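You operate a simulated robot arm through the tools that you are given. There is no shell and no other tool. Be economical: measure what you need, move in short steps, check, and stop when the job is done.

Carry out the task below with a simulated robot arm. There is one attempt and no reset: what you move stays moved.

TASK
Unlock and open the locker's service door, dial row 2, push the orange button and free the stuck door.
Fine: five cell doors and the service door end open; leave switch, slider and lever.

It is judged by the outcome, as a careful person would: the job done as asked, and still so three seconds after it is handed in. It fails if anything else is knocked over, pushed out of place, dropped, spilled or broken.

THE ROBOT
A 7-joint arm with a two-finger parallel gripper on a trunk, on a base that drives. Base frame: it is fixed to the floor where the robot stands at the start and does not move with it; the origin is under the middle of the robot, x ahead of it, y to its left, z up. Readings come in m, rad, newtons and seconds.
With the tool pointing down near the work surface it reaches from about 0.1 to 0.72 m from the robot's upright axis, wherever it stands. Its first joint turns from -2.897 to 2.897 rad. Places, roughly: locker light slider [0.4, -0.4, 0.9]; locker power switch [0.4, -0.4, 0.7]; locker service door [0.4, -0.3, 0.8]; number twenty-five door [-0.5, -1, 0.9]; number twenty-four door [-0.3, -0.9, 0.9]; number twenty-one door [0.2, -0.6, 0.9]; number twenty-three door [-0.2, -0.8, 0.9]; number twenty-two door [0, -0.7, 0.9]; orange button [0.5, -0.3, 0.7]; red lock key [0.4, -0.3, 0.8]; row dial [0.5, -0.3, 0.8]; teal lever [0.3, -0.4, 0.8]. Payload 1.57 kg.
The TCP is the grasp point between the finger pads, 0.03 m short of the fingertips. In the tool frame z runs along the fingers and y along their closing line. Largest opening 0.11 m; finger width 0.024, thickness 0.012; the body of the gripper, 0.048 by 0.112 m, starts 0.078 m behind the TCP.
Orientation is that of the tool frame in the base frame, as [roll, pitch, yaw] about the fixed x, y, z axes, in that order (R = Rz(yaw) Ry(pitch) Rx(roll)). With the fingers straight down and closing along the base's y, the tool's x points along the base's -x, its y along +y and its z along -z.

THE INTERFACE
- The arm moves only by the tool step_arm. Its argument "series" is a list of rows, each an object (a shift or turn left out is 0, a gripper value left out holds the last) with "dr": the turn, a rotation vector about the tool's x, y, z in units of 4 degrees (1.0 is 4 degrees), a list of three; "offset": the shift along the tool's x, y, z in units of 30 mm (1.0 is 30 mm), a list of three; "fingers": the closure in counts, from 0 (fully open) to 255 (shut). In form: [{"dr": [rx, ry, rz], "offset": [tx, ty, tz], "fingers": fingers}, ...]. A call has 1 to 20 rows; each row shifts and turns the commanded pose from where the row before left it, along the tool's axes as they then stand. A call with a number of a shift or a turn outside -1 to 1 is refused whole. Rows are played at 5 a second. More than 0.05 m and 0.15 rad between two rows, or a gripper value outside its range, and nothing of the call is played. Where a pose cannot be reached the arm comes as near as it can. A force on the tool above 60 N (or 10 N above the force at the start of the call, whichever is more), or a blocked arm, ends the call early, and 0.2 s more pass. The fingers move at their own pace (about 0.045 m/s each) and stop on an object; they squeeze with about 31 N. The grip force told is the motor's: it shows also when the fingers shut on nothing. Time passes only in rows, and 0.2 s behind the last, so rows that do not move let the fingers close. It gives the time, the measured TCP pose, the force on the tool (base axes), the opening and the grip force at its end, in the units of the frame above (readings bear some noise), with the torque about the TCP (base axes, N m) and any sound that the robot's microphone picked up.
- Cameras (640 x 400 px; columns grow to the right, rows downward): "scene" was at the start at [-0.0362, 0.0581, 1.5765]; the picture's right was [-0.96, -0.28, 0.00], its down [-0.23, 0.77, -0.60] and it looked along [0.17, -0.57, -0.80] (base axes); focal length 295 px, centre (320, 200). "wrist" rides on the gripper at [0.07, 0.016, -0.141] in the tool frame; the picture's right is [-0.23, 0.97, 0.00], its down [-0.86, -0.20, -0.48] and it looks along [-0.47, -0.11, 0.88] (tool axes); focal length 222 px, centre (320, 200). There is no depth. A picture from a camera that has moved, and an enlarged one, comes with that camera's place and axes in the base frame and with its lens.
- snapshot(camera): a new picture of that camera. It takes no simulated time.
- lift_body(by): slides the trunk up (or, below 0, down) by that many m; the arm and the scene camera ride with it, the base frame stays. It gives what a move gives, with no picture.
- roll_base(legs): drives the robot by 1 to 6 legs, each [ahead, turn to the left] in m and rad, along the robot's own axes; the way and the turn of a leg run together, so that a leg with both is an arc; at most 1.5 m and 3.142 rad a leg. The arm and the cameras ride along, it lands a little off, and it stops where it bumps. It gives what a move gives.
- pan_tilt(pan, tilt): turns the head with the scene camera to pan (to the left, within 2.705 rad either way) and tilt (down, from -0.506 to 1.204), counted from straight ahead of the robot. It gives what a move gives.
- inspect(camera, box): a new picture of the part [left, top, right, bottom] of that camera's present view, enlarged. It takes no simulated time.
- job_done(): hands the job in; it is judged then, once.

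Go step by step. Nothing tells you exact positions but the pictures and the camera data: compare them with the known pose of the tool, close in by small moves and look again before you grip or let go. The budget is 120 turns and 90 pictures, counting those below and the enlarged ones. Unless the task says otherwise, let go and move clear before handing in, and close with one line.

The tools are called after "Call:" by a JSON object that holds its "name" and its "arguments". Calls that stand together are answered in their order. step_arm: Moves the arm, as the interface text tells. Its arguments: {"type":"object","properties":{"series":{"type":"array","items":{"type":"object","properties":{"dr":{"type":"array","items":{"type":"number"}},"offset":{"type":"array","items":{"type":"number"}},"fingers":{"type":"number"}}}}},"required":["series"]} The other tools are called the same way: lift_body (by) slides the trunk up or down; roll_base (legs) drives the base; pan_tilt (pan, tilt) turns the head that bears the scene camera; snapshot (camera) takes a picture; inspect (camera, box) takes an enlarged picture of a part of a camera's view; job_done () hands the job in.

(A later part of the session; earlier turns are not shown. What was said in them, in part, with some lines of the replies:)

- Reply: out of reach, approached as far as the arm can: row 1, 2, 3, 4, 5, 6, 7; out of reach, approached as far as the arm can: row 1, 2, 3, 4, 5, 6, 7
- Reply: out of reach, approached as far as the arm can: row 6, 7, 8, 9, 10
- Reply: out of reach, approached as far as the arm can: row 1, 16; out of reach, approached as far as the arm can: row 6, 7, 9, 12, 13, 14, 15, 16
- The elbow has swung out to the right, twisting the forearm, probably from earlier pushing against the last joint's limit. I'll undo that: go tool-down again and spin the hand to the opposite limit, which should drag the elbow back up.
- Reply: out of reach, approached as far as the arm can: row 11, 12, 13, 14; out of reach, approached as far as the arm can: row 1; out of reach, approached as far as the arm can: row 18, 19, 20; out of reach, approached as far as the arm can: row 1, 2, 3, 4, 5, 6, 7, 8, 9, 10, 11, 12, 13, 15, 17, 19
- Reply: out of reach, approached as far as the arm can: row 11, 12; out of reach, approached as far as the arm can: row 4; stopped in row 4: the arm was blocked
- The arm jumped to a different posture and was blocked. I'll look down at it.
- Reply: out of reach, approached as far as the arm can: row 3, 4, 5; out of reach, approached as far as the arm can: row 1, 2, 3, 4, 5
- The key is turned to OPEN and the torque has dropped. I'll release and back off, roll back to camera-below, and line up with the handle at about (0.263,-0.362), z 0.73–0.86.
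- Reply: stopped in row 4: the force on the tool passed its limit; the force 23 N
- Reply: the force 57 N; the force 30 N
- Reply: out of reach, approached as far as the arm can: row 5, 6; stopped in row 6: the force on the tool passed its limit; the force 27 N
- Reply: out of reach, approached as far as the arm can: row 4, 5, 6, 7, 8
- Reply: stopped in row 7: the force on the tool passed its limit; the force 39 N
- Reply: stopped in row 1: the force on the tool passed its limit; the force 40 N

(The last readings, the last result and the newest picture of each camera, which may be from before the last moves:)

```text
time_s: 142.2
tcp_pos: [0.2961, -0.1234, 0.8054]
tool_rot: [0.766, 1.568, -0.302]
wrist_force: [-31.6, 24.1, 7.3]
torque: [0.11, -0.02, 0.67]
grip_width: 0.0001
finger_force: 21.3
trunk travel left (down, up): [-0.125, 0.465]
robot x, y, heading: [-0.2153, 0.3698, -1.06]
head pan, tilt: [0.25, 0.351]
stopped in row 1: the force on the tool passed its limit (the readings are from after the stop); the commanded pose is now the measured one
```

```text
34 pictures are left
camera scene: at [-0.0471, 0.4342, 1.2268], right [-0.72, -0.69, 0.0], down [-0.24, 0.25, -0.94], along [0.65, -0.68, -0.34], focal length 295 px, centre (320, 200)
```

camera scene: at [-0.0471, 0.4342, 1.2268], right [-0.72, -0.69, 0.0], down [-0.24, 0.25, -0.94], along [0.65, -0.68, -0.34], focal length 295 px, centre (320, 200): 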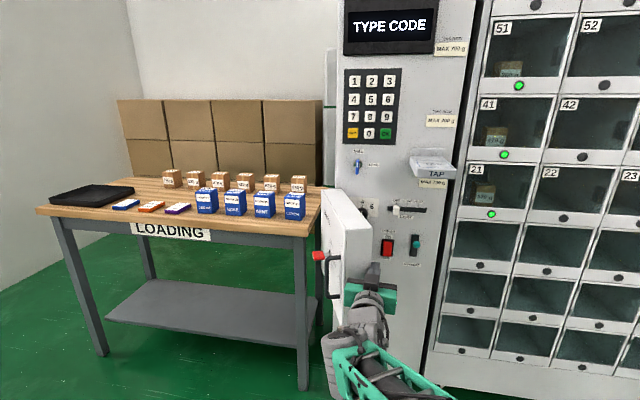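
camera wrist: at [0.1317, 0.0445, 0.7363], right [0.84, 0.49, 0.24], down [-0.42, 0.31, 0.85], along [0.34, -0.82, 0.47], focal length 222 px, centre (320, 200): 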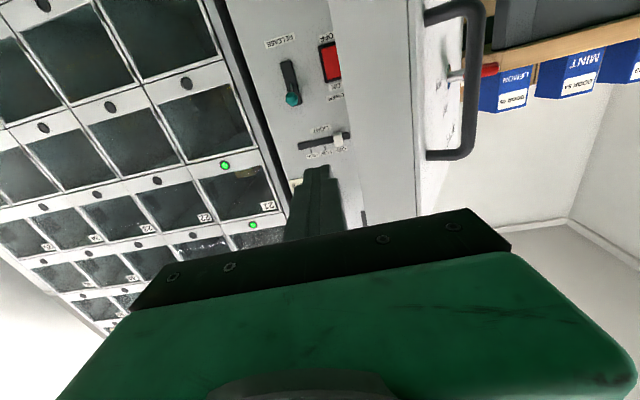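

The hand's wide body is catching the door's end face. I'll back off and roll the hand −90° (narrow side to the door, camera to the right).

Call:
{"name": "step_arm", "arguments": {"series": [{"offset": [0, -0.5, -0.5]}, {"offset": [0, -1, -1]}, {"offset": [0, -1, -1]}, {"dr": [0, 0, -1]}, {"dr": [0, 0, -1]}, {"dr": [0, 0, -1]}, {"dr": [0, 0, -1]}, {"dr": [0, 0, -1]}, {"dr": [0, 0, -1]}, {"dr": [0, 0, -1]}, {"dr": [0, 0, -1]}, {"dr": [0, 0, -1]}, {"dr": [0, 0, -1]}, {"dr": [0, 0, -1]}, {"dr": [0, 0, -1]}, {"dr": [0, 0, -1]}, {"dr": [0, 0, -1]}, {"dr": [0, 0, -1]}, {"dr": [0, 0, -1]}, {"dr": [0, 0, -1]}]}}

Call:
{"name": "step_arm", "arguments": {"series": [{"dr": [0, 0, -1]}, {"dr": [0, 0, -1]}, {"dr": [0, 0, -1]}, {"dr": [0, 0, -1]}, {"dr": [0, 0, -1]}, {"dr": [0, 0, -0.5]}]}}

Call:
{"name": "snapshot", "arguments": {"camera": "wrist"}}

Call:
{"name": "snapshot", "arguments": {"camera": "scene"}}

```text
time_s: 146.4
tcp_pos: [0.1975, -0.0942, 0.8005]
tool_rot: [-1.576, 0.385, -2.637]
wrist_force: [0.0, 0.0, -0.8]
torque: [0.03, -0.02, 0.03]
grip_width: 0.0001
finger_force: 20.8
trunk travel left (down, up): [-0.125, 0.465]
robot x, y, heading: [-0.2185, 0.3718, -1.052]
head pan, tilt: [0.25, 0.351]
```

```text
time_s: 147.8
tcp_pos: [0.1981, -0.0949, 0.8017]
tool_rot: [-1.575, -0.001, -2.638]
wrist_force: [0.4, -0.3, 0.2]
torque: [0.0, 0.06, 0.0]
grip_width: 0.0001
finger_force: 20.5
trunk travel left (down, up): [-0.125, 0.465]
robot x, y, heading: [-0.2144, 0.3707, -1.052]
head pan, tilt: [0.25, 0.351]
```

```text
33 pictures are left
camera wrist: at [0.0681, -0.0035, 0.7865], right [0.2, 0.11, -0.97], down [0.52, 0.83, 0.2], along [0.83, -0.54, 0.11], focal length 222 px, centre (320, 200)
```

wrist: 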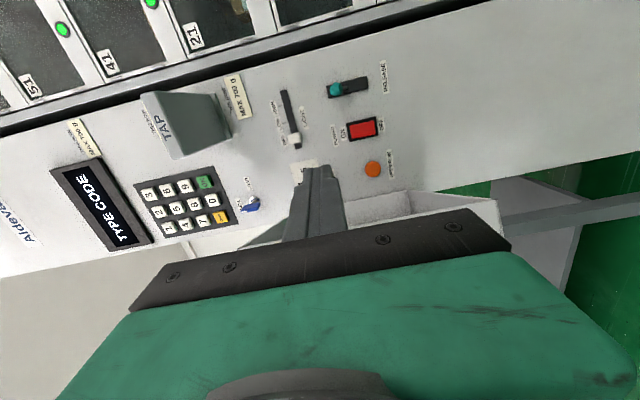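

```text
32 pictures are left
camera scene: at [-0.0439, 0.4317, 1.2264], right [-0.72, -0.69, 0.0], down [-0.24, 0.25, -0.94], along [0.65, -0.68, -0.34], focal length 295 px, centre (320, 200)
```

scene: 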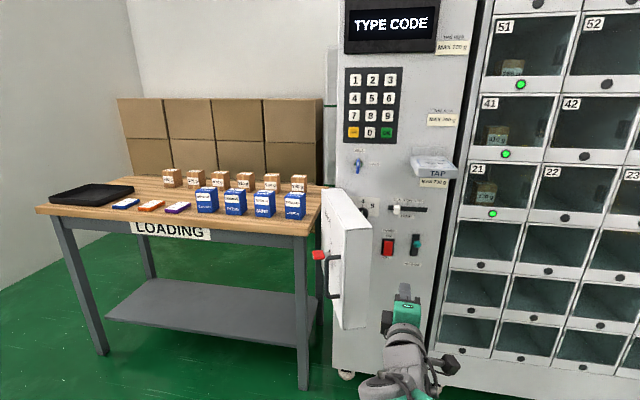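

Call:
{"name": "step_arm", "arguments": {"series": [{"offset": [0, 0, 0.9]}, {"offset": [0, 0, 0.9]}, {"offset": [0, 0, 0.9]}, {"offset": [0, 0, 0.9]}, {"offset": [-0.6, 0, 0]}, {"offset": [-0.6, 0, 0]}, {"offset": [-0.6, 0, 0]}, {"offset": [-0.6, 0, 0]}, {"offset": [-0.6, 0, 0]}, {"offset": [-0.5, 0, 0]}, {"offset": [-0.5, 0, 0]}, {"offset": [-0.5, 0, 0]}, {"offset": [-0.5, 0, 0]}, {"offset": [-0.5, 0, 0]}, {"offset": [-0.5, 0, 0]}, {"offset": [-0.5, 0, 0]}, {"offset": [-0.5, 0, 0]}, {"offset": [-0.5, 0, 0]}]}}

Call:
{"name": "snapshot", "arguments": {"camera": "scene"}}

```text
time_s: 151.6
tcp_pos: [0.4338, -0.0915, 0.8015]
tool_rot: [-1.576, -0.002, -2.665]
wrist_force: [-17.2, -3.7, 3.8]
torque: [0.27, -0.08, 1.29]
grip_width: 0.0
finger_force: 21.3
trunk travel left (down, up): [-0.125, 0.465]
robot x, y, heading: [-0.2156, 0.3693, -1.062]
head pan, tilt: [0.25, 0.351]
stopped in row 18: the force on the tool passed its limit (the readings are from after the stop); the commanded pose is now the measured one
```

```text
31 pictures are left
camera scene: at [-0.0453, 0.4303, 1.2268], right [-0.73, -0.69, 0.0], down [-0.23, 0.25, -0.94], along [0.64, -0.68, -0.34], focal length 295 px, centre (320, 200)
```

scene: 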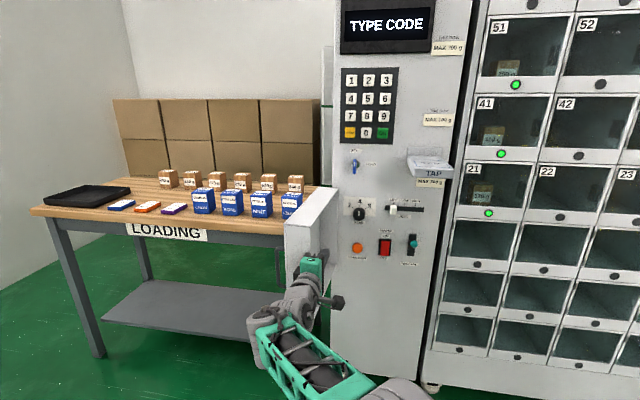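

The door is wide open and all the controls are visible. I'll back off and zoom in on the dial and labels.

Call:
{"name": "step_arm", "arguments": {"series": [{"offset": [0.8, 0, -0.2]}, {"offset": [1, 0, -0.5]}, {"offset": [0.5, 0, -1]}, {"offset": [0, 0, -1]}, {"offset": [0, 0, -1]}]}}

Call:
{"name": "inspect", "arguments": {"camera": "scene", "box": [330, 190, 450, 265]}}

Call:
{"name": "snapshot", "arguments": {"camera": "wrist"}}

```text
time_s: 152.8
tcp_pos: [0.3241, -0.0229, 0.7963]
tool_rot: [-1.578, -0.007, -2.662]
wrist_force: [-0.2, -0.5, 0.9]
torque: [-0.03, -0.03, 0.0]
grip_width: 0.0
finger_force: 21.6
trunk travel left (down, up): [-0.125, 0.465]
robot x, y, heading: [-0.2151, 0.3722, -1.064]
head pan, tilt: [0.25, 0.351]
```

```text
5.33 times, centred on (390, 228) of scene
camera zoom: at [-0.0436, 0.4307, 1.2264], right [-0.73, -0.69, 0.0], down [-0.24, 0.25, -0.94], along [0.65, -0.68, -0.34], focal length 1572 px, centre (-53, 53)
```

zoom: 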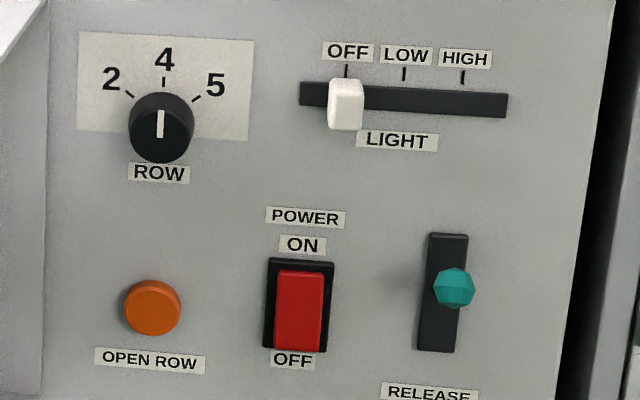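

```text
29 pictures are left
camera wrist: at [0.1968, 0.071, 0.7828], right [0.19, 0.11, -0.98], down [0.54, 0.82, 0.2], along [0.82, -0.56, 0.1], focal length 222 px, centre (320, 200)
```

wrist: 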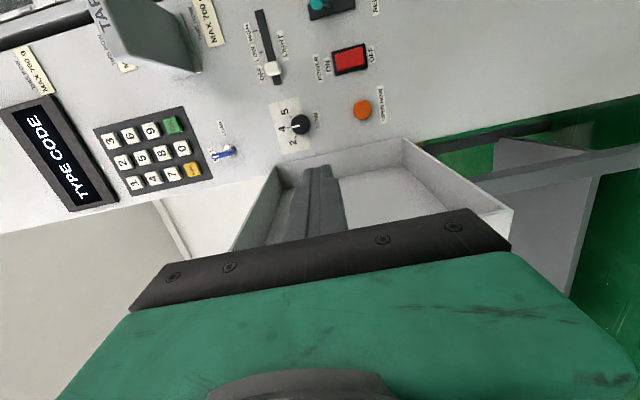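

The dial points at 4; row 2 is about 45–50° to the left. The dial face is at about (0.499,-0.338,0.841) and the orange button at about (0.506,-0.35,0.704). Both are far, so I'll drive forward 0.2 m and roll the hand back to camera-down.

Call:
{"name": "step_arm", "arguments": {"series": [{"dr": [0, 0, 1], "offset": [0, 0, -0.9], "fingers": 100}, {"dr": [0, 0, 1], "offset": [0, 0, -0.9]}, {"dr": [0, 0, 1]}, {"dr": [0, 0, 1]}, {"dr": [0, 0, 1]}, {"dr": [0, 0, 1]}, {"dr": [0, 0, 1]}, {"dr": [0, 0, 1]}, {"dr": [0, 0, 1]}, {"dr": [0, 0, 1]}, {"dr": [0, 0, 1]}, {"dr": [0, 0, 1]}, {"dr": [0, 0, 1]}, {"dr": [0, 0, 1]}, {"dr": [0, 0, 1]}, {"dr": [0, 0, 1]}, {"dr": [0, 0, 1]}, {"dr": [0, 0, 1]}, {"dr": [0, 0, 1]}, {"dr": [0, 0, 1]}]}}

Call:
{"name": "roll_base", "arguments": {"legs": [[0.2, 0]]}}

Call:
{"name": "step_arm", "arguments": {"series": [{"dr": [0, 0, 1]}, {"dr": [0, 0, 1]}, {"dr": [0, 0, 0.5]}]}}

Call:
{"name": "snapshot", "arguments": {"camera": "wrist"}}

Call:
{"name": "snapshot", "arguments": {"camera": "scene"}}

```text
time_s: 157.0
tcp_pos: [0.2995, 0.0246, 0.8012]
tool_rot: [-1.612, 1.392, -2.702]
wrist_force: [0.2, -0.4, 0.5]
torque: [-0.03, -0.01, -0.01]
grip_width: 0.0669
finger_force: 0.0
trunk travel left (down, up): [-0.125, 0.465]
robot x, y, heading: [-0.2191, 0.3743, -1.063]
head pan, tilt: [0.25, 0.351]
```

```text
time_s: 158.6
tcp_pos: [0.397, -0.1492, 0.8002]
tool_rot: [-1.612, 1.391, -2.701]
wrist_force: [0.3, -0.1, -0.4]
torque: [-0.01, -0.01, 0.0]
grip_width: 0.0669
finger_force: 0.1
trunk travel left (down, up): [-0.125, 0.465]
robot x, y, heading: [-0.1156, 0.1973, -1.056]
head pan, tilt: [0.25, 0.351]
```

```text
time_s: 159.4
tcp_pos: [0.3975, -0.1499, 0.8006]
tool_rot: [-2.54, 1.563, 2.655]
wrist_force: [-0.5, 0.1, -0.7]
torque: [-0.04, 0.0, 0.02]
grip_width: 0.0667
finger_force: 0.2
trunk travel left (down, up): [-0.125, 0.465]
robot x, y, heading: [-0.1176, 0.1953, -1.058]
head pan, tilt: [0.25, 0.351]
```

```text
28 pictures are left
camera wrist: at [0.345, -0.0153, 0.732], right [0.86, 0.45, 0.22], down [-0.39, 0.33, 0.86], along [0.31, -0.83, 0.46], focal length 222 px, centre (320, 200)
```

wrist: 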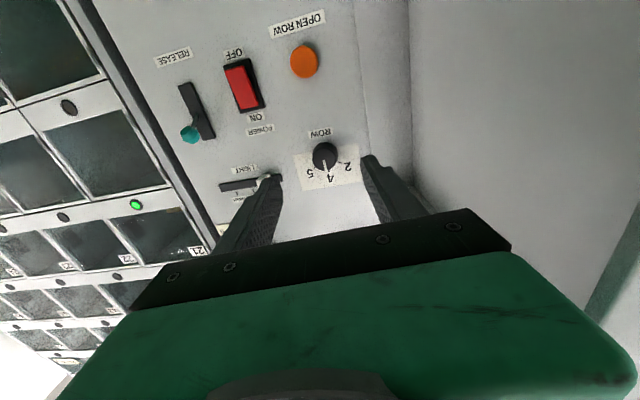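

```text
27 pictures are left
camera scene: at [0.0537, 0.2567, 1.2264], right [-0.73, -0.69, 0.0], down [-0.24, 0.25, -0.94], along [0.65, -0.68, -0.34], focal length 295 px, centre (320, 200)
```

scene: 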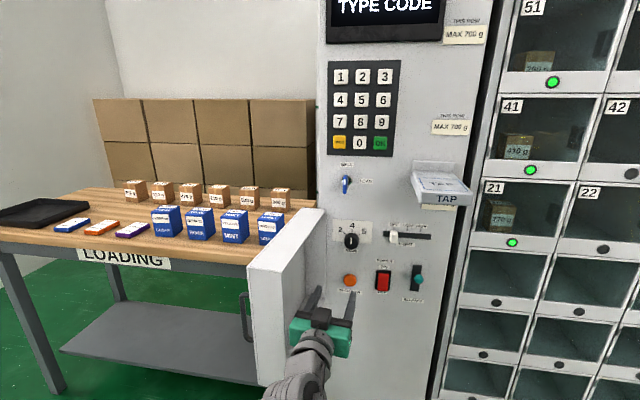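

The dial is confirmed at about (0.495,-0.337,0.841). I'll raise 4 cm, align, advance, and check.

Call:
{"name": "step_arm", "arguments": {"series": [{"dr": [-0.57, 0, 0], "offset": [-0.7, -0.15, 0]}, {"offset": [-0.65, -0.15, 0]}, {"offset": [0, 0, 1]}, {"offset": [0, 0, 1]}, {"offset": [0, 0, 1]}, {"offset": [0, 0, 1]}, {"offset": [0, 0, 0.7]}]}}

Call:
{"name": "snapshot", "arguments": {"camera": "wrist"}}

Call:
{"name": "inspect", "arguments": {"camera": "scene", "box": [290, 200, 450, 300]}}

```text
time_s: 161.0
tcp_pos: [0.4586, -0.2783, 0.84]
tool_rot: [-2.509, 1.563, 2.725]
wrist_force: [0.2, 0.6, 0.1]
torque: [-0.01, 0.04, 0.01]
grip_width: 0.067
finger_force: 0.2
trunk travel left (down, up): [-0.125, 0.465]
robot x, y, heading: [-0.1187, 0.1947, -1.062]
head pan, tilt: [0.25, 0.351]
```

```text
26 pictures are left
camera wrist: at [0.4021, -0.1448, 0.7721], right [0.85, 0.48, 0.22], down [-0.4, 0.31, 0.86], along [0.35, -0.82, 0.46], focal length 222 px, centre (320, 200)
```

wrist: 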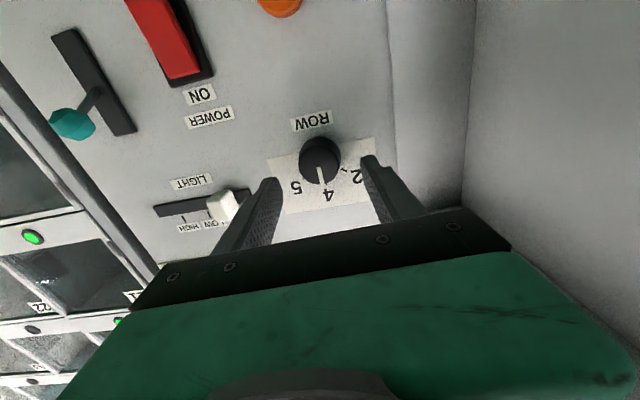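

```text
4.00 times, centred on (370, 250) of scene
camera zoom: at [0.0536, 0.2568, 1.2264], right [-0.73, -0.69, 0.0], down [-0.24, 0.25, -0.94], along [0.65, -0.68, -0.34], focal length 1179 px, centre (120, 0)
```

zoom: 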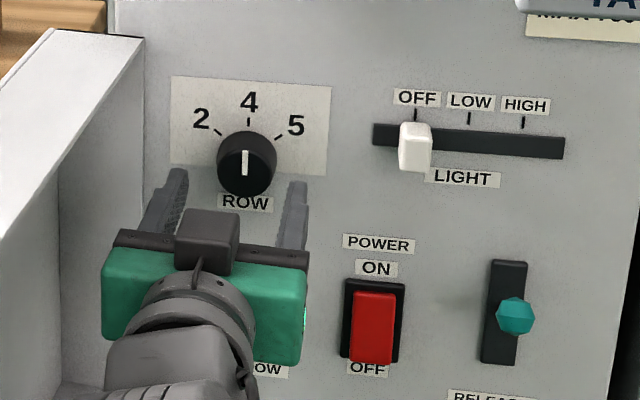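

Call:
{"name": "step_arm", "arguments": {"series": [{"offset": [0, 0, 0.9]}, {"offset": [0, 0, 0.85]}, {"fingers": 255}, {}, {}, {}, {}]}}

Call:
{"name": "snapshot", "arguments": {"camera": "wrist"}}

```text
time_s: 161.7
tcp_pos: [0.4863, -0.3116, 0.8382]
tool_rot: [-2.419, 1.558, 2.825]
wrist_force: [-35.9, 35.6, 2.4]
torque: [-0.22, -0.19, 1.32]
grip_width: 0.0539
finger_force: 8.0
trunk travel left (down, up): [-0.125, 0.465]
robot x, y, heading: [-0.1169, 0.1956, -1.057]
head pan, tilt: [0.25, 0.351]
stopped in row 3: the force on the tool passed its limit (the readings are from after the stop); the commanded pose is now the measured one
```

```text
24 pictures are left
camera wrist: at [0.4282, -0.1801, 0.7706], right [0.84, 0.49, 0.22], down [-0.4, 0.31, 0.86], along [0.36, -0.81, 0.46], focal length 222 px, centre (320, 200)
```

wrist: 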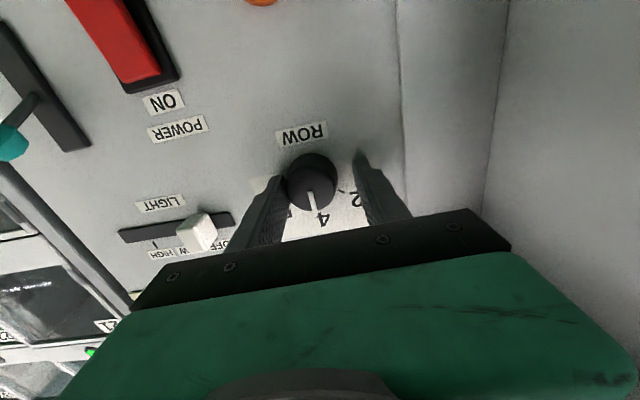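

The tips touched the panel (at about n = -0.543). I'll back 8 mm, shift slightly right and close.

Call:
{"name": "step_arm", "arguments": {"series": [{"offset": [0, 0, -0.3], "fingers": 120}, {"offset": [0, -0.1, 0]}, {"fingers": 160}, {"fingers": 200}, {"fingers": 255}, {}, {}]}}

Call:
{"name": "snapshot", "arguments": {"camera": "wrist"}}

```text
time_s: 163.3
tcp_pos: [0.479, -0.3108, 0.8333]
tool_rot: [-2.645, 1.552, 2.591]
wrist_force: [-20.5, -15.1, -3.6]
torque: [0.32, 0.06, -0.77]
grip_width: 0.0407
finger_force: 40.7
trunk travel left (down, up): [-0.125, 0.465]
robot x, y, heading: [-0.1217, 0.1974, -1.06]
head pan, tilt: [0.25, 0.351]
```

```text
23 pictures are left
camera wrist: at [0.4214, -0.1793, 0.7666], right [0.85, 0.49, 0.22], down [-0.4, 0.31, 0.86], along [0.35, -0.82, 0.45], focal length 222 px, centre (320, 200)
```

wrist: 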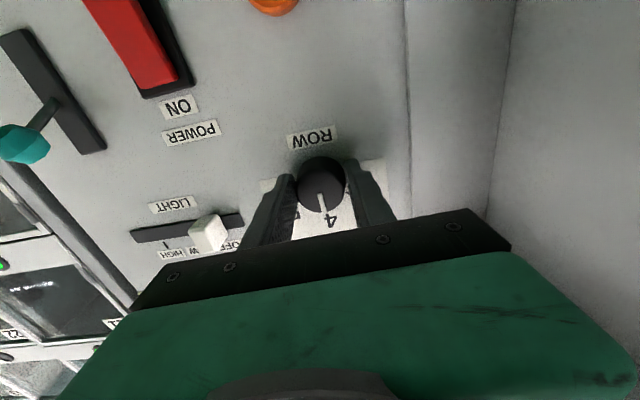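

Gripped the dial. I'll turn it left (negative roll) 24° and check.

Call:
{"name": "step_arm", "arguments": {"series": [{"offset": [0, -0.12, 0]}, {"dr": [0, 0, -1]}, {"dr": [0, 0, -1]}, {"dr": [0, 0, -1]}, {"dr": [0, 0, -1]}, {"dr": [0, 0, -1]}, {"dr": [0, 0, -1]}]}}

Call:
{"name": "step_arm", "arguments": {"series": [{"dr": [0, 0, -1]}, {"dr": [0, 0, -1]}, {"dr": [0, 0, -1]}, {"dr": [0, 0, -1]}, {"dr": [0, 0, -1]}, {"dr": [0, 0, -1]}]}}

Call:
{"name": "snapshot", "arguments": {"camera": "wrist"}}

Call:
{"name": "inspect", "arguments": {"camera": "scene", "box": [290, 200, 450, 300]}}

```text
time_s: 164.9
tcp_pos: [0.4776, -0.3124, 0.8344]
tool_rot: [-1.607, 1.144, -2.645]
wrist_force: [-12.9, -9.2, -4.6]
torque: [-0.26, -0.29, -0.37]
grip_width: 0.0403
finger_force: 45.2
trunk travel left (down, up): [-0.125, 0.465]
robot x, y, heading: [-0.1167, 0.1994, -1.056]
head pan, tilt: [0.25, 0.351]
```

```text
time_s: 166.3
tcp_pos: [0.4764, -0.313, 0.836]
tool_rot: [-1.59, 0.722, -2.627]
wrist_force: [-20.4, -6.1, -4.1]
torque: [-0.26, -0.24, -0.41]
grip_width: 0.0402
finger_force: 45.7
trunk travel left (down, up): [-0.125, 0.465]
robot x, y, heading: [-0.1189, 0.1959, -1.056]
head pan, tilt: [0.25, 0.351]
```

```text
22 pictures are left
camera wrist: at [0.3686, -0.2096, 0.7796], right [0.7, 0.42, -0.58], down [0.2, 0.66, 0.72], along [0.68, -0.62, 0.38], focal length 222 px, centre (320, 200)
```

wrist: 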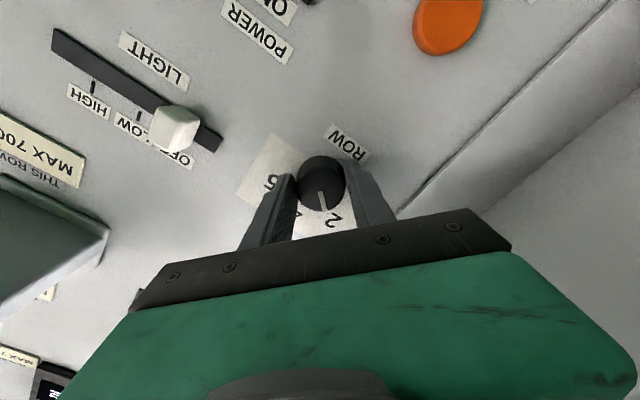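

```text
4.00 times, centred on (370, 250) of scene
camera zoom: at [0.0512, 0.2571, 1.2267], right [-0.72, -0.69, 0.0], down [-0.24, 0.25, -0.94], along [0.65, -0.68, -0.34], focal length 1179 px, centre (120, 0)
```

zoom: 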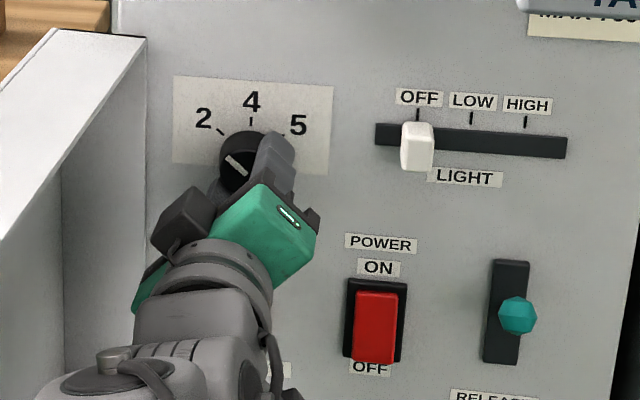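

The pointer is at about 47.5°; the tick for 2 is at about 50°. I'll add 2.5° and release.

Call:
{"name": "step_arm", "arguments": {"series": [{"dr": [0, 0, -0.65]}, {}, {"fingers": 110}, {}, {"offset": [0, 0, -0.5]}, {"offset": [0, 0, -1]}, {"offset": [0, 0, -1]}, {"offset": [0, 0, -1]}]}}

Call:
{"name": "inspect", "arguments": {"camera": "scene", "box": [290, 200, 450, 300]}}

Call:
{"name": "snapshot", "arguments": {"camera": "wrist"}}

```text
time_s: 168.1
tcp_pos: [0.4246, -0.2201, 0.8363]
tool_rot: [-1.59, 0.68, -2.623]
wrist_force: [0.7, 0.3, 0.0]
torque: [-0.05, -0.03, -0.01]
grip_width: 0.0626
finger_force: 0.1
trunk travel left (down, up): [-0.125, 0.465]
robot x, y, heading: [-0.1195, 0.1985, -1.055]
head pan, tilt: [0.25, 0.351]
```

```text
4.00 times, centred on (370, 250) of scene
camera zoom: at [0.0527, 0.2578, 1.2264], right [-0.72, -0.69, 0.0], down [-0.24, 0.25, -0.94], along [0.65, -0.68, -0.34], focal length 1179 px, centre (120, 0)
```

zoom: 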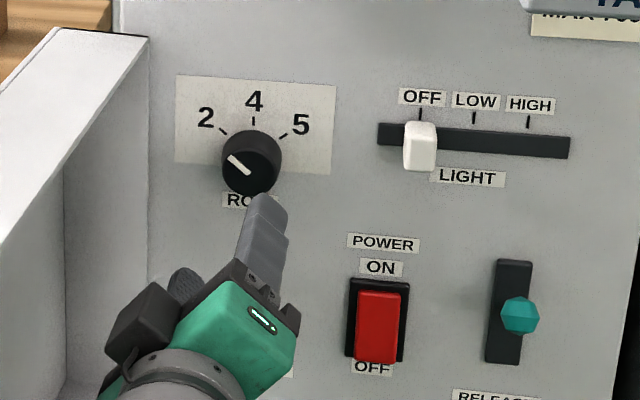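

```text
19 pictures are left
camera wrist: at [0.3149, -0.1188, 0.782], right [0.68, 0.41, -0.62], down [0.23, 0.68, 0.7], along [0.7, -0.61, 0.36], focal length 222 px, centre (320, 200)
```

wrist: 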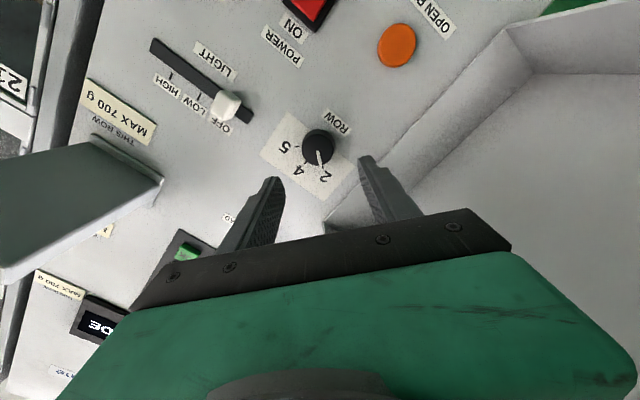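

The dial points exactly at 2. Now I'll close the fingers and move in front of the orange button.

Call:
{"name": "step_arm", "arguments": {"series": [{"offset": [0.667, 0.875, 0], "fingers": 255}, {"offset": [0.667, 0.875, 0]}, {"offset": [0.667, 0.875, 0]}, {"offset": [0.667, 0.875, 0]}, {"offset": [0, 0, 0.8]}, {"offset": [0, 0, 0.8]}]}}

Call:
{"name": "snapshot", "arguments": {"camera": "wrist"}}

Call:
{"name": "inspect", "arguments": {"camera": "scene", "box": [290, 230, 450, 330]}}

```text
time_s: 169.5
tcp_pos: [0.4509, -0.2595, 0.7043]
tool_rot: [-1.589, 0.679, -2.623]
wrist_force: [0.4, -0.8, 0.2]
torque: [0.01, 0.0, 0.02]
grip_width: 0.0
finger_force: 20.7
trunk travel left (down, up): [-0.125, 0.465]
robot x, y, heading: [-0.1179, 0.1988, -1.052]
head pan, tilt: [0.25, 0.351]
```

```text
18 pictures are left
camera wrist: at [0.3415, -0.1579, 0.6505], right [0.68, 0.41, -0.62], down [0.23, 0.68, 0.7], along [0.7, -0.61, 0.36], focal length 222 px, centre (320, 200)
```

wrist: 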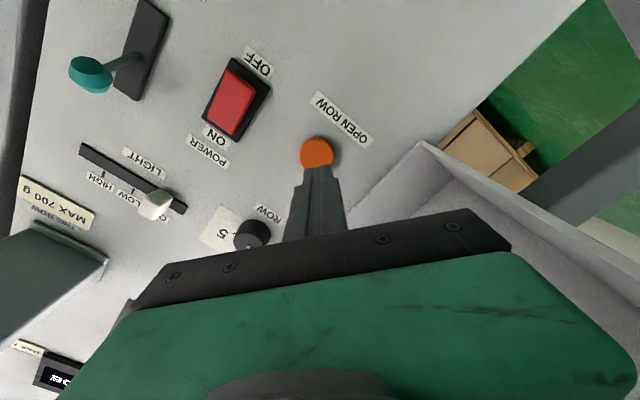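

```text
4.00 times, centred on (370, 280) of scene
camera zoom: at [0.0525, 0.2581, 1.2264], right [-0.72, -0.69, 0.0], down [-0.24, 0.25, -0.94], along [0.65, -0.68, -0.34], focal length 1179 px, centre (120, -120)
```

zoom: 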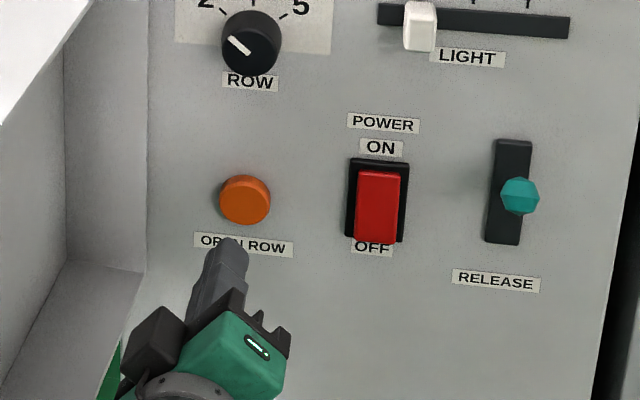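

It's aligned within a few mm, so I'll advance and press. Cell doors may swing open, but the hand is well clear of them.

Call:
{"name": "step_arm", "arguments": {"series": [{"offset": [0.05, -0.1, 0.7]}, {"offset": [0, 0, 0.5]}, {"offset": [0, 0, 0.2]}, {"offset": [0, 0, 0.2]}, {"offset": [0, 0, 0.2]}, {"offset": [0, 0, 0.2]}]}}

Call:
{"name": "snapshot", "arguments": {"camera": "scene"}}

```text
time_s: 170.9
tcp_pos: [0.4808, -0.3104, 0.7025]
tool_rot: [-1.59, 0.678, -2.623]
wrist_force: [-8.6, 11.0, -1.3]
torque: [0.01, -0.02, 0.06]
grip_width: 0.0002
finger_force: 21.0
trunk travel left (down, up): [-0.125, 0.465]
robot x, y, heading: [-0.1181, 0.1964, -1.057]
head pan, tilt: [0.25, 0.351]
heard: click
```

```text
16 pictures are left
camera scene: at [0.0519, 0.259, 1.2264], right [-0.72, -0.69, 0.0], down [-0.24, 0.25, -0.94], along [0.65, -0.68, -0.34], focal length 295 px, centre (320, 200)
```

scene: 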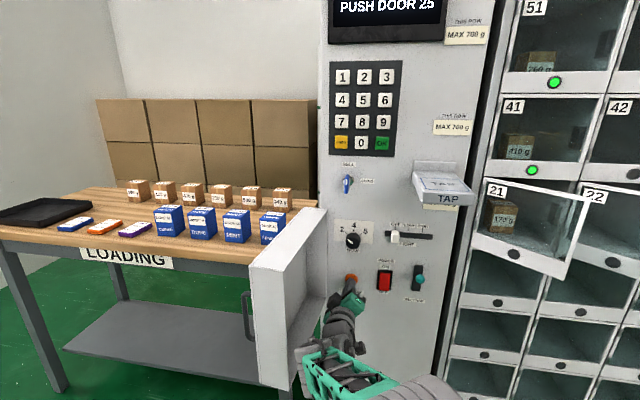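

A click: the display reads "PUSH DOOR 25" and the row 2 doors popped ajar. I'll back off and look at door 25.

Call:
{"name": "step_arm", "arguments": {"series": [{"offset": [0, 0, -1]}, {"offset": [0, 0, -1]}, {"offset": [0, 0, -1]}, {"offset": [0, 0, -1]}, {"offset": [0, 0, -1]}, {"offset": [0, 0, -1]}, {"offset": [0, 0, -1]}]}}

Call:
{"name": "pan_tilt", "arguments": {"pan": -0.35, "tilt": 0.35}}

Call:
{"name": "snapshot", "arguments": {"camera": "scene"}}

```text
time_s: 172.5
tcp_pos: [0.3721, -0.1313, 0.7057]
tool_rot: [-1.59, 0.681, -2.623]
wrist_force: [-0.4, -0.9, -0.2]
torque: [-0.02, -0.02, 0.02]
grip_width: 0.0003
finger_force: 21.0
trunk travel left (down, up): [-0.125, 0.465]
robot x, y, heading: [-0.1226, 0.1977, -1.061]
head pan, tilt: [0.25, 0.351]
```

```text
time_s: 173.5
tcp_pos: [0.3722, -0.1319, 0.7056]
tool_rot: [-1.59, 0.679, -2.625]
wrist_force: [0.3, -0.1, -0.3]
torque: [-0.02, -0.01, 0.01]
grip_width: 0.0
finger_force: 21.1
trunk travel left (down, up): [-0.125, 0.465]
robot x, y, heading: [-0.1186, 0.1976, -1.055]
head pan, tilt: [-0.351, 0.351]
```

```text
15 pictures are left
camera scene: at [0.0034, 0.2334, 1.2264], right [-0.99, -0.16, 0.0], down [-0.06, 0.34, -0.94], along [0.15, -0.93, -0.34], focal length 295 px, centre (320, 200)
```

scene: 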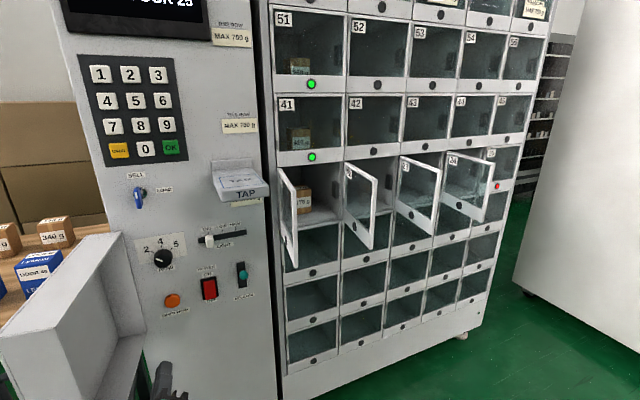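

Doors 21–24 have swung open and only 25 is stuck, with a red light. I need to get over in front of it, so I'll look right along the route first.

Call:
{"name": "pan_tilt", "arguments": {"pan": -1.2, "tilt": 0.6}}

Call:
{"name": "snapshot", "arguments": {"camera": "scene"}}

```text
time_s: 174.7
tcp_pos: [0.3719, -0.1303, 0.7067]
tool_rot: [-1.59, 0.68, -2.622]
wrist_force: [-0.9, 0.0, 0.4]
torque: [0.0, -0.02, -0.03]
grip_width: 0.0
finger_force: 21.3
trunk travel left (down, up): [-0.125, 0.465]
robot x, y, heading: [-0.1185, 0.1977, -1.056]
head pan, tilt: [-1.201, 0.6]
```

```text
14 pictures are left
camera scene: at [-0.0678, 0.2568, 1.2036], right [-0.77, 0.63, 0.0], down [0.36, 0.44, -0.83], along [-0.52, -0.64, -0.56], focal length 295 px, centre (320, 200)
```

scene: 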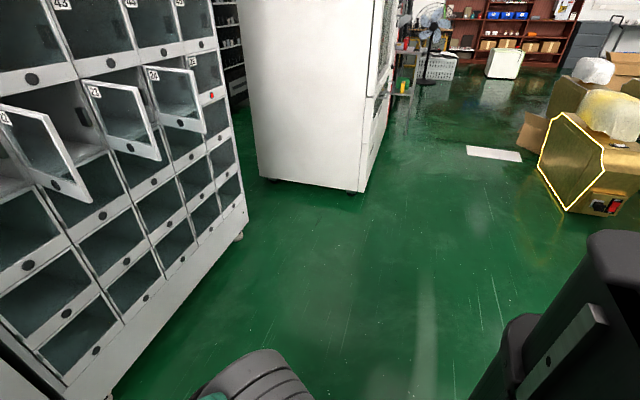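

The route is clear, and the dark shape is the robot's own body. I'll retract the arm a bit, back up, turn right, drive along the locker, and turn back to face door 25.

Call:
{"name": "step_arm", "arguments": {"series": [{"offset": [0, 0, -0.8]}, {"offset": [0, 0, -0.8]}, {"offset": [0, 0, -0.8]}, {"offset": [0, 0, -0.8]}]}}

Call:
{"name": "roll_base", "arguments": {"legs": [[-0.17, 0], [0, -1.447], [0.855, 0], [0, 1.447]]}}

Call:
{"name": "pan_tilt", "arguments": {"pan": 0.1, "tilt": 0.35}}

Call:
{"name": "snapshot", "arguments": {"camera": "scene"}}

```text
time_s: 175.7
tcp_pos: [0.3246, -0.0483, 0.7085]
tool_rot: [-1.59, 0.68, -2.623]
wrist_force: [0.6, 0.3, -0.1]
torque: [-0.01, 0.01, -0.04]
grip_width: 0.0
finger_force: 20.8
trunk travel left (down, up): [-0.125, 0.465]
robot x, y, heading: [-0.1201, 0.1992, -1.058]
head pan, tilt: [-1.201, 0.6]
```

```text
time_s: 188.3
tcp_pos: [-0.4651, -0.4185, 0.7096]
tool_rot: [-1.59, 0.679, -2.667]
wrist_force: [0.0, 0.2, -0.3]
torque: [-0.03, 0.0, -0.02]
grip_width: 0.0
finger_force: 21.7
trunk travel left (down, up): [-0.125, 0.465]
robot x, y, heading: [-0.8997, -0.1547, -1.099]
head pan, tilt: [-1.201, 0.6]
```

```text
time_s: 189.8
tcp_pos: [-0.4665, -0.4176, 0.7077]
tool_rot: [-1.59, 0.679, -2.667]
wrist_force: [0.2, 0.7, -0.7]
torque: [0.03, 0.01, 0.0]
grip_width: 0.0
finger_force: 20.8
trunk travel left (down, up): [-0.125, 0.465]
robot x, y, heading: [-0.8989, -0.153, -1.102]
head pan, tilt: [0.099, 0.351]
```

```text
13 pictures are left
camera scene: at [-0.737, -0.1095, 1.2264], right [-0.84, -0.54, 0.0], down [-0.19, 0.29, -0.94], along [0.51, -0.79, -0.34], focal length 295 px, centre (320, 200)
```

scene: 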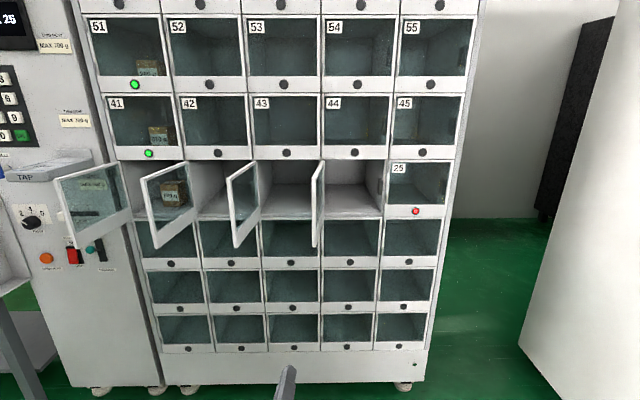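

Excellent view: doors 21–24 are open, and 25 is closed with its centre at about lateral 0.93 m, z about 0.97. I'll roll to camera-down, then shift right and up to stand in front of its right half.

Call:
{"name": "step_arm", "arguments": {"series": [{"dr": [0, 0, 0.98]}, {"dr": [0, 0, 0.98]}, {"dr": [0, 0, 0.98]}, {"dr": [0, 0, 0.98]}, {"dr": [0, 0, 0.98]}, {"dr": [0, 0, 0.98]}, {"dr": [0, 0, 0.98]}, {"dr": [0, 0, 0.98]}, {"dr": [0, 0, 0.98]}, {"dr": [0, 0, 0.98]}, {"dr": [0, 0, 0.98]}, {"dr": [0, 0, 0.98]}, {"dr": [0, 0, 0.98]}]}}

Call:
{"name": "step_arm", "arguments": {"series": [{"offset": [-0.583, -0.825, 0]}, {"offset": [-0.583, -0.825, 0]}, {"offset": [-0.583, -0.825, 0]}, {"offset": [-0.583, -0.825, 0]}, {"offset": [-0.583, -0.825, 0]}, {"offset": [-0.583, -0.825, 0]}, {"offset": [-0.583, -0.825, 0]}, {"offset": [-0.583, -0.825, 0]}, {"offset": [-0.583, -0.825, 0]}, {"offset": [-0.583, -0.825, 0]}, {"offset": [-0.583, -0.825, 0]}, {"offset": [-0.583, -0.825, 0]}, {"offset": [-0.583, -0.825, 0]}, {"offset": [-0.583, -0.825, 0]}]}}

Call:
{"name": "snapshot", "arguments": {"camera": "scene"}}

```text
time_s: 192.6
tcp_pos: [-0.4651, -0.418, 0.7075]
tool_rot: [-3.034, 1.554, 2.164]
wrist_force: [0.2, 0.3, -0.9]
torque: [0.01, 0.0, -0.01]
grip_width: 0.0001
finger_force: 21.0
trunk travel left (down, up): [-0.125, 0.465]
robot x, y, heading: [-0.8976, -0.1553, -1.099]
head pan, tilt: [0.099, 0.351]
```

```text
time_s: 194.8
tcp_pos: [-0.5659, -0.4557, 0.8524]
tool_rot: [-3.007, 1.494, 2.558]
wrist_force: [-0.5, -0.3, -1.2]
torque: [0.0, 0.05, -0.01]
grip_width: 0.0001
finger_force: 21.6
trunk travel left (down, up): [-0.125, 0.465]
robot x, y, heading: [-0.9007, -0.1534, -1.099]
head pan, tilt: [0.099, 0.351]
stopped in row 10: the arm was blocked; the commanded pose is now the measured one
```

```text
12 pictures are left
camera scene: at [-0.7374, -0.1279, 1.2272], right [-0.84, -0.54, -0.01], down [-0.19, 0.3, -0.93], along [0.51, -0.78, -0.36], focal length 295 px, centre (320, 200)
```

scene: 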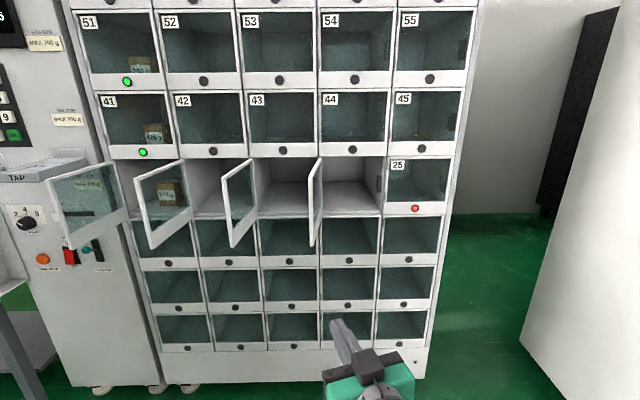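

The elbow is blocked against the robot's body on that side. I'll shift the hand back left and move the base 0.28 m further right instead.

Call:
{"name": "step_arm", "arguments": {"series": [{"offset": [0, 0.8, -0.3]}, {"offset": [0, 0.8, -0.3]}, {"offset": [0, 0.8, 0]}, {"offset": [0, 0.8, 0]}]}}

Call:
{"name": "roll_base", "arguments": {"legs": [[0, -1.5], [0.28, 0], [0, 1.55]]}}

Call:
{"name": "snapshot", "arguments": {"camera": "scene"}}

```text
time_s: 195.8
tcp_pos: [-0.517, -0.3617, 0.8592]
tool_rot: [-2.826, 1.513, 2.723]
wrist_force: [0.3, 0.4, 0.3]
torque: [0.03, 0.03, 0.04]
grip_width: 0.0
finger_force: 21.0
trunk travel left (down, up): [-0.125, 0.465]
robot x, y, heading: [-0.8962, -0.1556, -1.096]
head pan, tilt: [0.099, 0.351]
```

```text
time_s: 205.3
tcp_pos: [-0.7451, -0.4781, 0.861]
tool_rot: [-2.81, 1.51, 2.811]
wrist_force: [-0.7, -1.5, 0.0]
torque: [-0.03, -0.02, 0.03]
grip_width: 0.0
finger_force: 21.6
trunk travel left (down, up): [-0.125, 0.465]
robot x, y, heading: [-1.1431, -0.2958, -1.026]
head pan, tilt: [0.099, 0.351]
```

```text
11 pictures are left
camera scene: at [-0.983, -0.2421, 1.2264], right [-0.8, -0.6, 0.0], down [-0.21, 0.28, -0.94], along [0.56, -0.75, -0.34], focal length 295 px, centre (320, 200)
```

scene: 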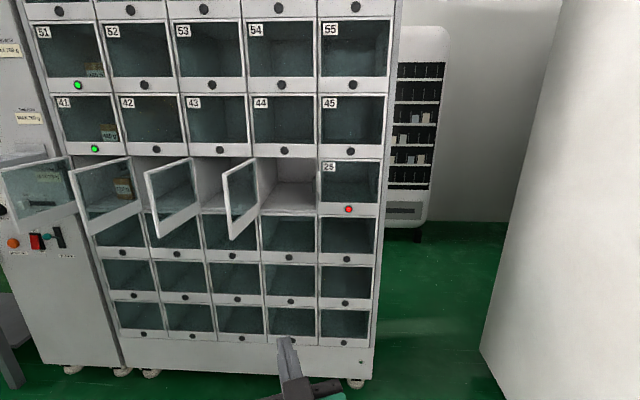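

Door 25 now spans lateral 0.875–1.03, z about 0.97. The tool has turned 20° off, so I'll rotate it back to face the locker, shift right and up 10 cm, and advance part way.

Call:
{"name": "step_arm", "arguments": {"series": [{"dr": [1, 0, 0]}, {"dr": [1, 0, 0]}, {"dr": [1, 0, 0]}, {"dr": [1, 0, 0]}, {"dr": [1, 0, 0]}, {"offset": [-0.85, -0.85, 0]}, {"offset": [-0.85, -0.85, 0]}, {"offset": [-0.85, -0.85, 0]}, {"offset": [-0.85, -0.85, 0]}, {"offset": [0, 0, 1]}, {"offset": [0, 0, 1]}, {"offset": [0, 0, 1]}, {"offset": [0, 0, 1]}, {"offset": [0, 0, 1]}, {"offset": [0, 0, 1]}]}}

Call:
{"name": "snapshot", "arguments": {"camera": "scene"}}

Call:
{"name": "snapshot", "arguments": {"camera": "wrist"}}

```text
time_s: 208.5
tcp_pos: [-0.7102, -0.72, 0.9572]
tool_rot: [-2.451, 1.512, 2.819]
wrist_force: [-0.4, -0.3, 0.9]
torque: [0.03, 0.01, 0.0]
grip_width: 0.0
finger_force: 20.9
out of reach, approached as far as the arm can: row 3, 4, 5
trunk travel left (down, up): [-0.125, 0.465]
robot x, y, heading: [-1.1426, -0.2967, -1.03]
head pan, tilt: [0.099, 0.351]
```

```text
10 pictures are left
camera scene: at [-0.9833, -0.242, 1.2264], right [-0.8, -0.6, 0.0], down [-0.21, 0.28, -0.94], along [0.56, -0.75, -0.34], focal length 295 px, centre (320, 200)
```

scene: 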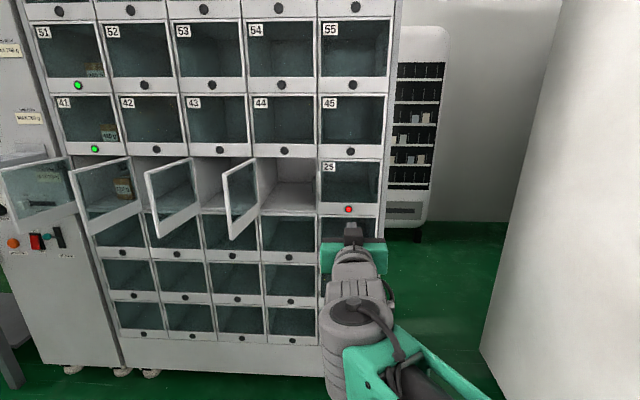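

```text
9 pictures are left
camera wrist: at [-0.7757, -0.5884, 0.8942], right [0.84, 0.51, 0.19], down [-0.37, 0.28, 0.88], along [0.4, -0.81, 0.43], focal length 222 px, centre (320, 200)
```

wrist: 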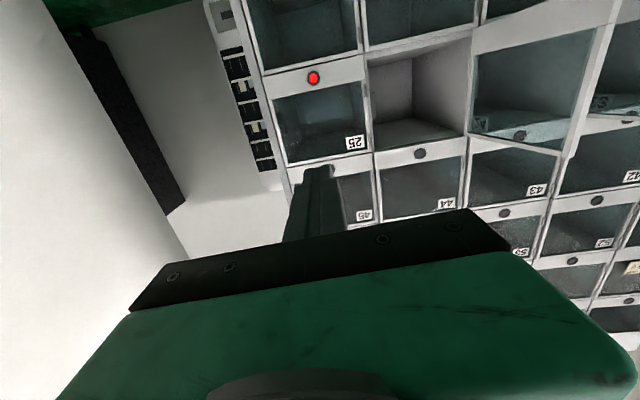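

The tool axis points at the centre of door 25. I'll shift 2.5 cm toward its free edge, advance until contact, push gently, then retreat.

Call:
{"name": "step_arm", "arguments": {"series": [{"offset": [0, -0.8, 0]}, {"offset": [0, 0, 1]}, {"offset": [0, 0, 1]}, {"offset": [0, 0, 1]}, {"offset": [0, 0, 1]}, {"offset": [0, 0, 1]}, {"offset": [0, 0, 1]}]}}

Call:
{"name": "step_arm", "arguments": {"series": [{"offset": [0, 0, 0.3]}, {"offset": [0, 0, 0.3]}, {"offset": [0, 0, 0.3]}, {"offset": [0, 0, 0.3]}, {"offset": [0, 0, 0.3]}, {"offset": [0, 0, 0.3]}]}}

Call:
{"name": "snapshot", "arguments": {"camera": "scene"}}

```text
time_s: 210.1
tcp_pos: [-0.635, -0.8864, 0.9502]
tool_rot: [-2.449, 1.509, 2.824]
wrist_force: [0.4, 0.9, 1.7]
torque: [-0.01, 0.03, 0.03]
grip_width: 0.0
finger_force: 20.9
trunk travel left (down, up): [-0.125, 0.465]
robot x, y, heading: [-1.1426, -0.2977, -1.029]
head pan, tilt: [0.099, 0.351]
```

```text
time_s: 211.5
tcp_pos: [-0.6056, -0.9313, 0.9469]
tool_rot: [-2.457, 1.509, 2.815]
wrist_force: [-0.1, -0.3, 0.0]
torque: [0.01, 0.04, 0.01]
grip_width: 0.0
finger_force: 21.4
trunk travel left (down, up): [-0.125, 0.465]
robot x, y, heading: [-1.1406, -0.2988, -1.029]
head pan, tilt: [0.099, 0.351]
```

```text
8 pictures are left
camera scene: at [-0.983, -0.2421, 1.2264], right [-0.8, -0.6, 0.0], down [-0.21, 0.28, -0.94], along [0.56, -0.75, -0.34], focal length 295 px, centre (320, 200)
```

scene: 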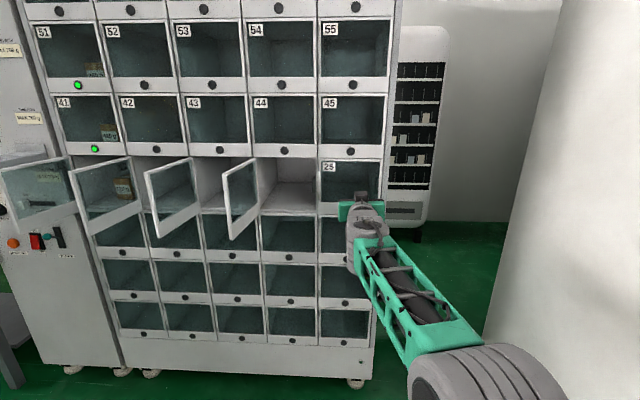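

No contact yet; continue in small steps.

Call:
{"name": "step_arm", "arguments": {"series": [{"offset": [0, 0, 0.25]}, {"offset": [0, 0, 0.25]}, {"offset": [0, 0, 0.25]}, {"offset": [0, 0, 0.25]}, {"offset": [0, 0, 0.2]}, {"offset": [0, 0, 0.2]}]}}

```text
time_s: 212.9
tcp_pos: [-0.5828, -0.9665, 0.9461]
tool_rot: [-2.46, 1.51, 2.814]
wrist_force: [0.6, -0.9, 0.8]
torque: [0.03, 0.01, -0.01]
grip_width: 0.0
finger_force: 21.2
trunk travel left (down, up): [-0.125, 0.465]
robot x, y, heading: [-1.1401, -0.2959, -1.034]
head pan, tilt: [0.099, 0.351]
```

Call:
{"name": "step_arm", "arguments": {"series": [{"offset": [0, 0, 0.2]}, {"offset": [0, 0, 0.2]}, {"offset": [0, 0, 0.2]}, {"offset": [0, 0, 0.2]}, {"offset": [0, 0, 0.2]}, {"offset": [0, 0, 0.2]}]}}

Call:
{"name": "snapshot", "arguments": {"camera": "wrist"}}

```text
time_s: 214.3
tcp_pos: [-0.5634, -0.9979, 0.9427]
tool_rot: [-2.447, 1.509, 2.827]
wrist_force: [0.8, 0.4, 1.7]
torque: [0.04, 0.02, -0.02]
grip_width: 0.0
finger_force: 21.0
trunk travel left (down, up): [-0.125, 0.465]
robot x, y, heading: [-1.1419, -0.3013, -1.028]
head pan, tilt: [0.099, 0.351]
```

```text
7 pictures are left
camera wrist: at [-0.6302, -0.8676, 0.8799], right [0.84, 0.51, 0.19], down [-0.37, 0.28, 0.88], along [0.4, -0.81, 0.43], focal length 222 px, centre (320, 200)
```

wrist: 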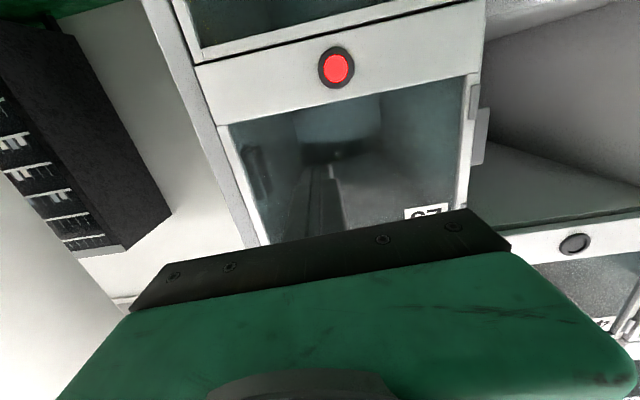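

Triangulating the red light puts the door plane at about -0.616, and the fingertips are at -0.612, so contact is imminent. I'll continue in small steps.

Call:
{"name": "step_arm", "arguments": {"series": [{"offset": [0, 0, 0.15]}, {"offset": [0, 0, 0.15]}, {"offset": [0, 0, 0.15]}, {"offset": [0, 0, 0.15]}]}}

```text
time_s: 215.2
tcp_pos: [-0.5566, -1.0068, 0.9428]
tool_rot: [-2.506, 1.505, 2.767]
wrist_force: [-26.3, 33.5, -5.1]
torque: [-0.26, -0.09, 0.05]
grip_width: 0.0
finger_force: 21.2
trunk travel left (down, up): [-0.125, 0.465]
robot x, y, heading: [-1.1416, -0.297, -1.031]
head pan, tilt: [0.099, 0.351]
stopped in row 4: the force on the tool passed its limit (the readings are from after the stop); the commanded pose is now the measured one
```

Contact was made with over 60 N peak. I'll retreat a little and check the door.

Call:
{"name": "step_arm", "arguments": {"series": [{"offset": [0, 0, -0.5]}, {"offset": [0, 0, -1]}, {"offset": [0, -0.3, -1]}, {"offset": [0, -0.3, -1]}, {"offset": [0, -0.3, -1]}, {"offset": [0, -0.3, -1]}, {"offset": [0, 0, -1]}]}}

Call:
{"name": "snapshot", "arguments": {"camera": "scene"}}

```text
time_s: 216.8
tcp_pos: [-0.6906, -0.8632, 0.9495]
tool_rot: [-2.53, 1.502, 2.743]
wrist_force: [1.1, -0.7, -0.5]
torque: [-0.01, 0.01, 0.0]
grip_width: 0.0
finger_force: 21.5
trunk travel left (down, up): [-0.125, 0.465]
robot x, y, heading: [-1.1452, -0.2948, -1.027]
head pan, tilt: [0.099, 0.351]
```

```text
6 pictures are left
camera scene: at [-0.9833, -0.2416, 1.2264], right [-0.8, -0.6, 0.0], down [-0.21, 0.28, -0.94], along [0.56, -0.75, -0.34], focal length 295 px, centre (320, 200)
```

scene: 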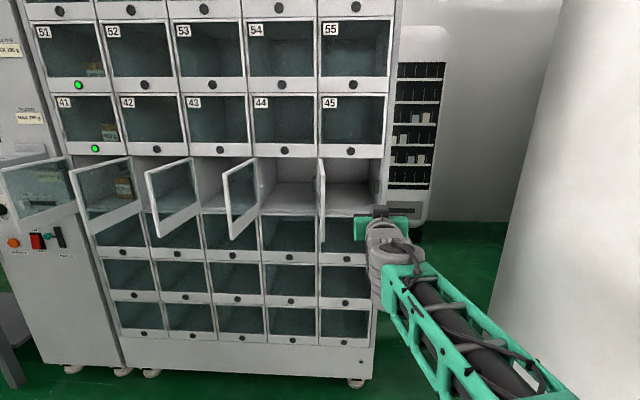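

Door 25 has popped open. I'll retract the arm clear and check everything once more.

Call:
{"name": "step_arm", "arguments": {"series": [{"offset": [0, 0, -1]}, {"offset": [0, 0, -1]}, {"offset": [0, 0, -1]}, {"offset": [0, 0, -1]}, {"offset": [0, 0, -1]}, {"offset": [0, 0, -1]}]}}

Call:
{"name": "pan_tilt", "arguments": {"pan": 0.45, "tilt": 0.3}}

Call:
{"name": "snapshot", "arguments": {"camera": "scene"}}

```text
time_s: 218.2
tcp_pos: [-0.7864, -0.7119, 0.9601]
tool_rot: [-2.532, 1.502, 2.741]
wrist_force: [1.2, -0.1, -1.0]
torque: [0.02, -0.01, -0.02]
grip_width: 0.0002
finger_force: 21.3
trunk travel left (down, up): [-0.125, 0.465]
robot x, y, heading: [-1.1412, -0.2989, -1.029]
head pan, tilt: [0.099, 0.351]
```

```text
time_s: 219.0
tcp_pos: [-0.7864, -0.7128, 0.9614]
tool_rot: [-2.527, 1.504, 2.748]
wrist_force: [-0.1, 0.4, 0.2]
torque: [-0.01, -0.01, 0.04]
grip_width: 0.0001
finger_force: 21.5
trunk travel left (down, up): [-0.125, 0.465]
robot x, y, heading: [-1.1432, -0.296, -1.028]
head pan, tilt: [0.45, 0.3]
```

```text
5 pictures are left
camera scene: at [-0.9611, -0.2178, 1.2311], right [-0.55, -0.84, 0.0], down [-0.25, 0.16, -0.96], along [0.8, -0.52, -0.3], focal length 295 px, centre (320, 200)
```

scene: 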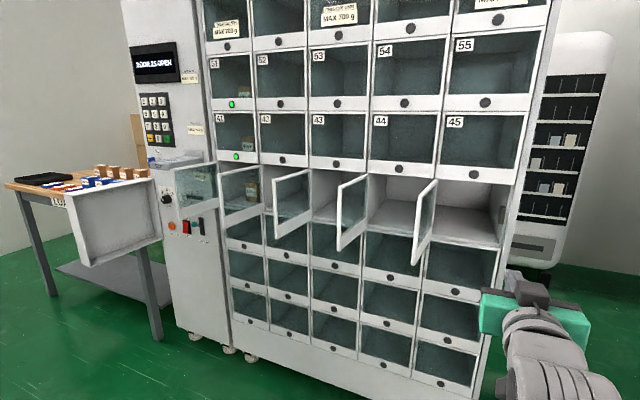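

Call:
{"name": "inspect", "arguments": {"camera": "scene", "box": [60, 40, 240, 260]}}

```text
1.82 times, centred on (150, 150) of scene
camera zoom: at [-0.9611, -0.2178, 1.2311], right [-0.55, -0.84, 0.0], down [-0.25, 0.16, -0.96], along [0.8, -0.52, -0.3], focal length 536 px, centre (629, 291)
```

zoom: 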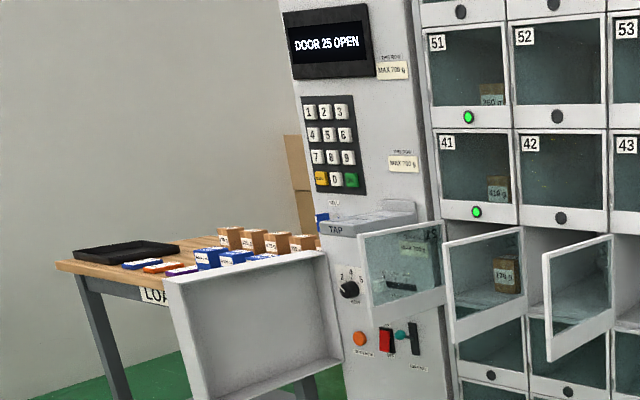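

The display reads "DOOR 25 OPEN". All five row 2 doors and the service door stand open, the dial is at 2, and the arm is clear.

Call:
{"name": "job_done", "arguments": {}}

```text
The job is handed in.
```

The job is handed in: I unlocked and opened the service door, set the dial to row 2 and pushed the orange button. I then freed stuck door 25, so all five row 2 doors (21–25) stand open. I didn't touch the switch, slider or lever.
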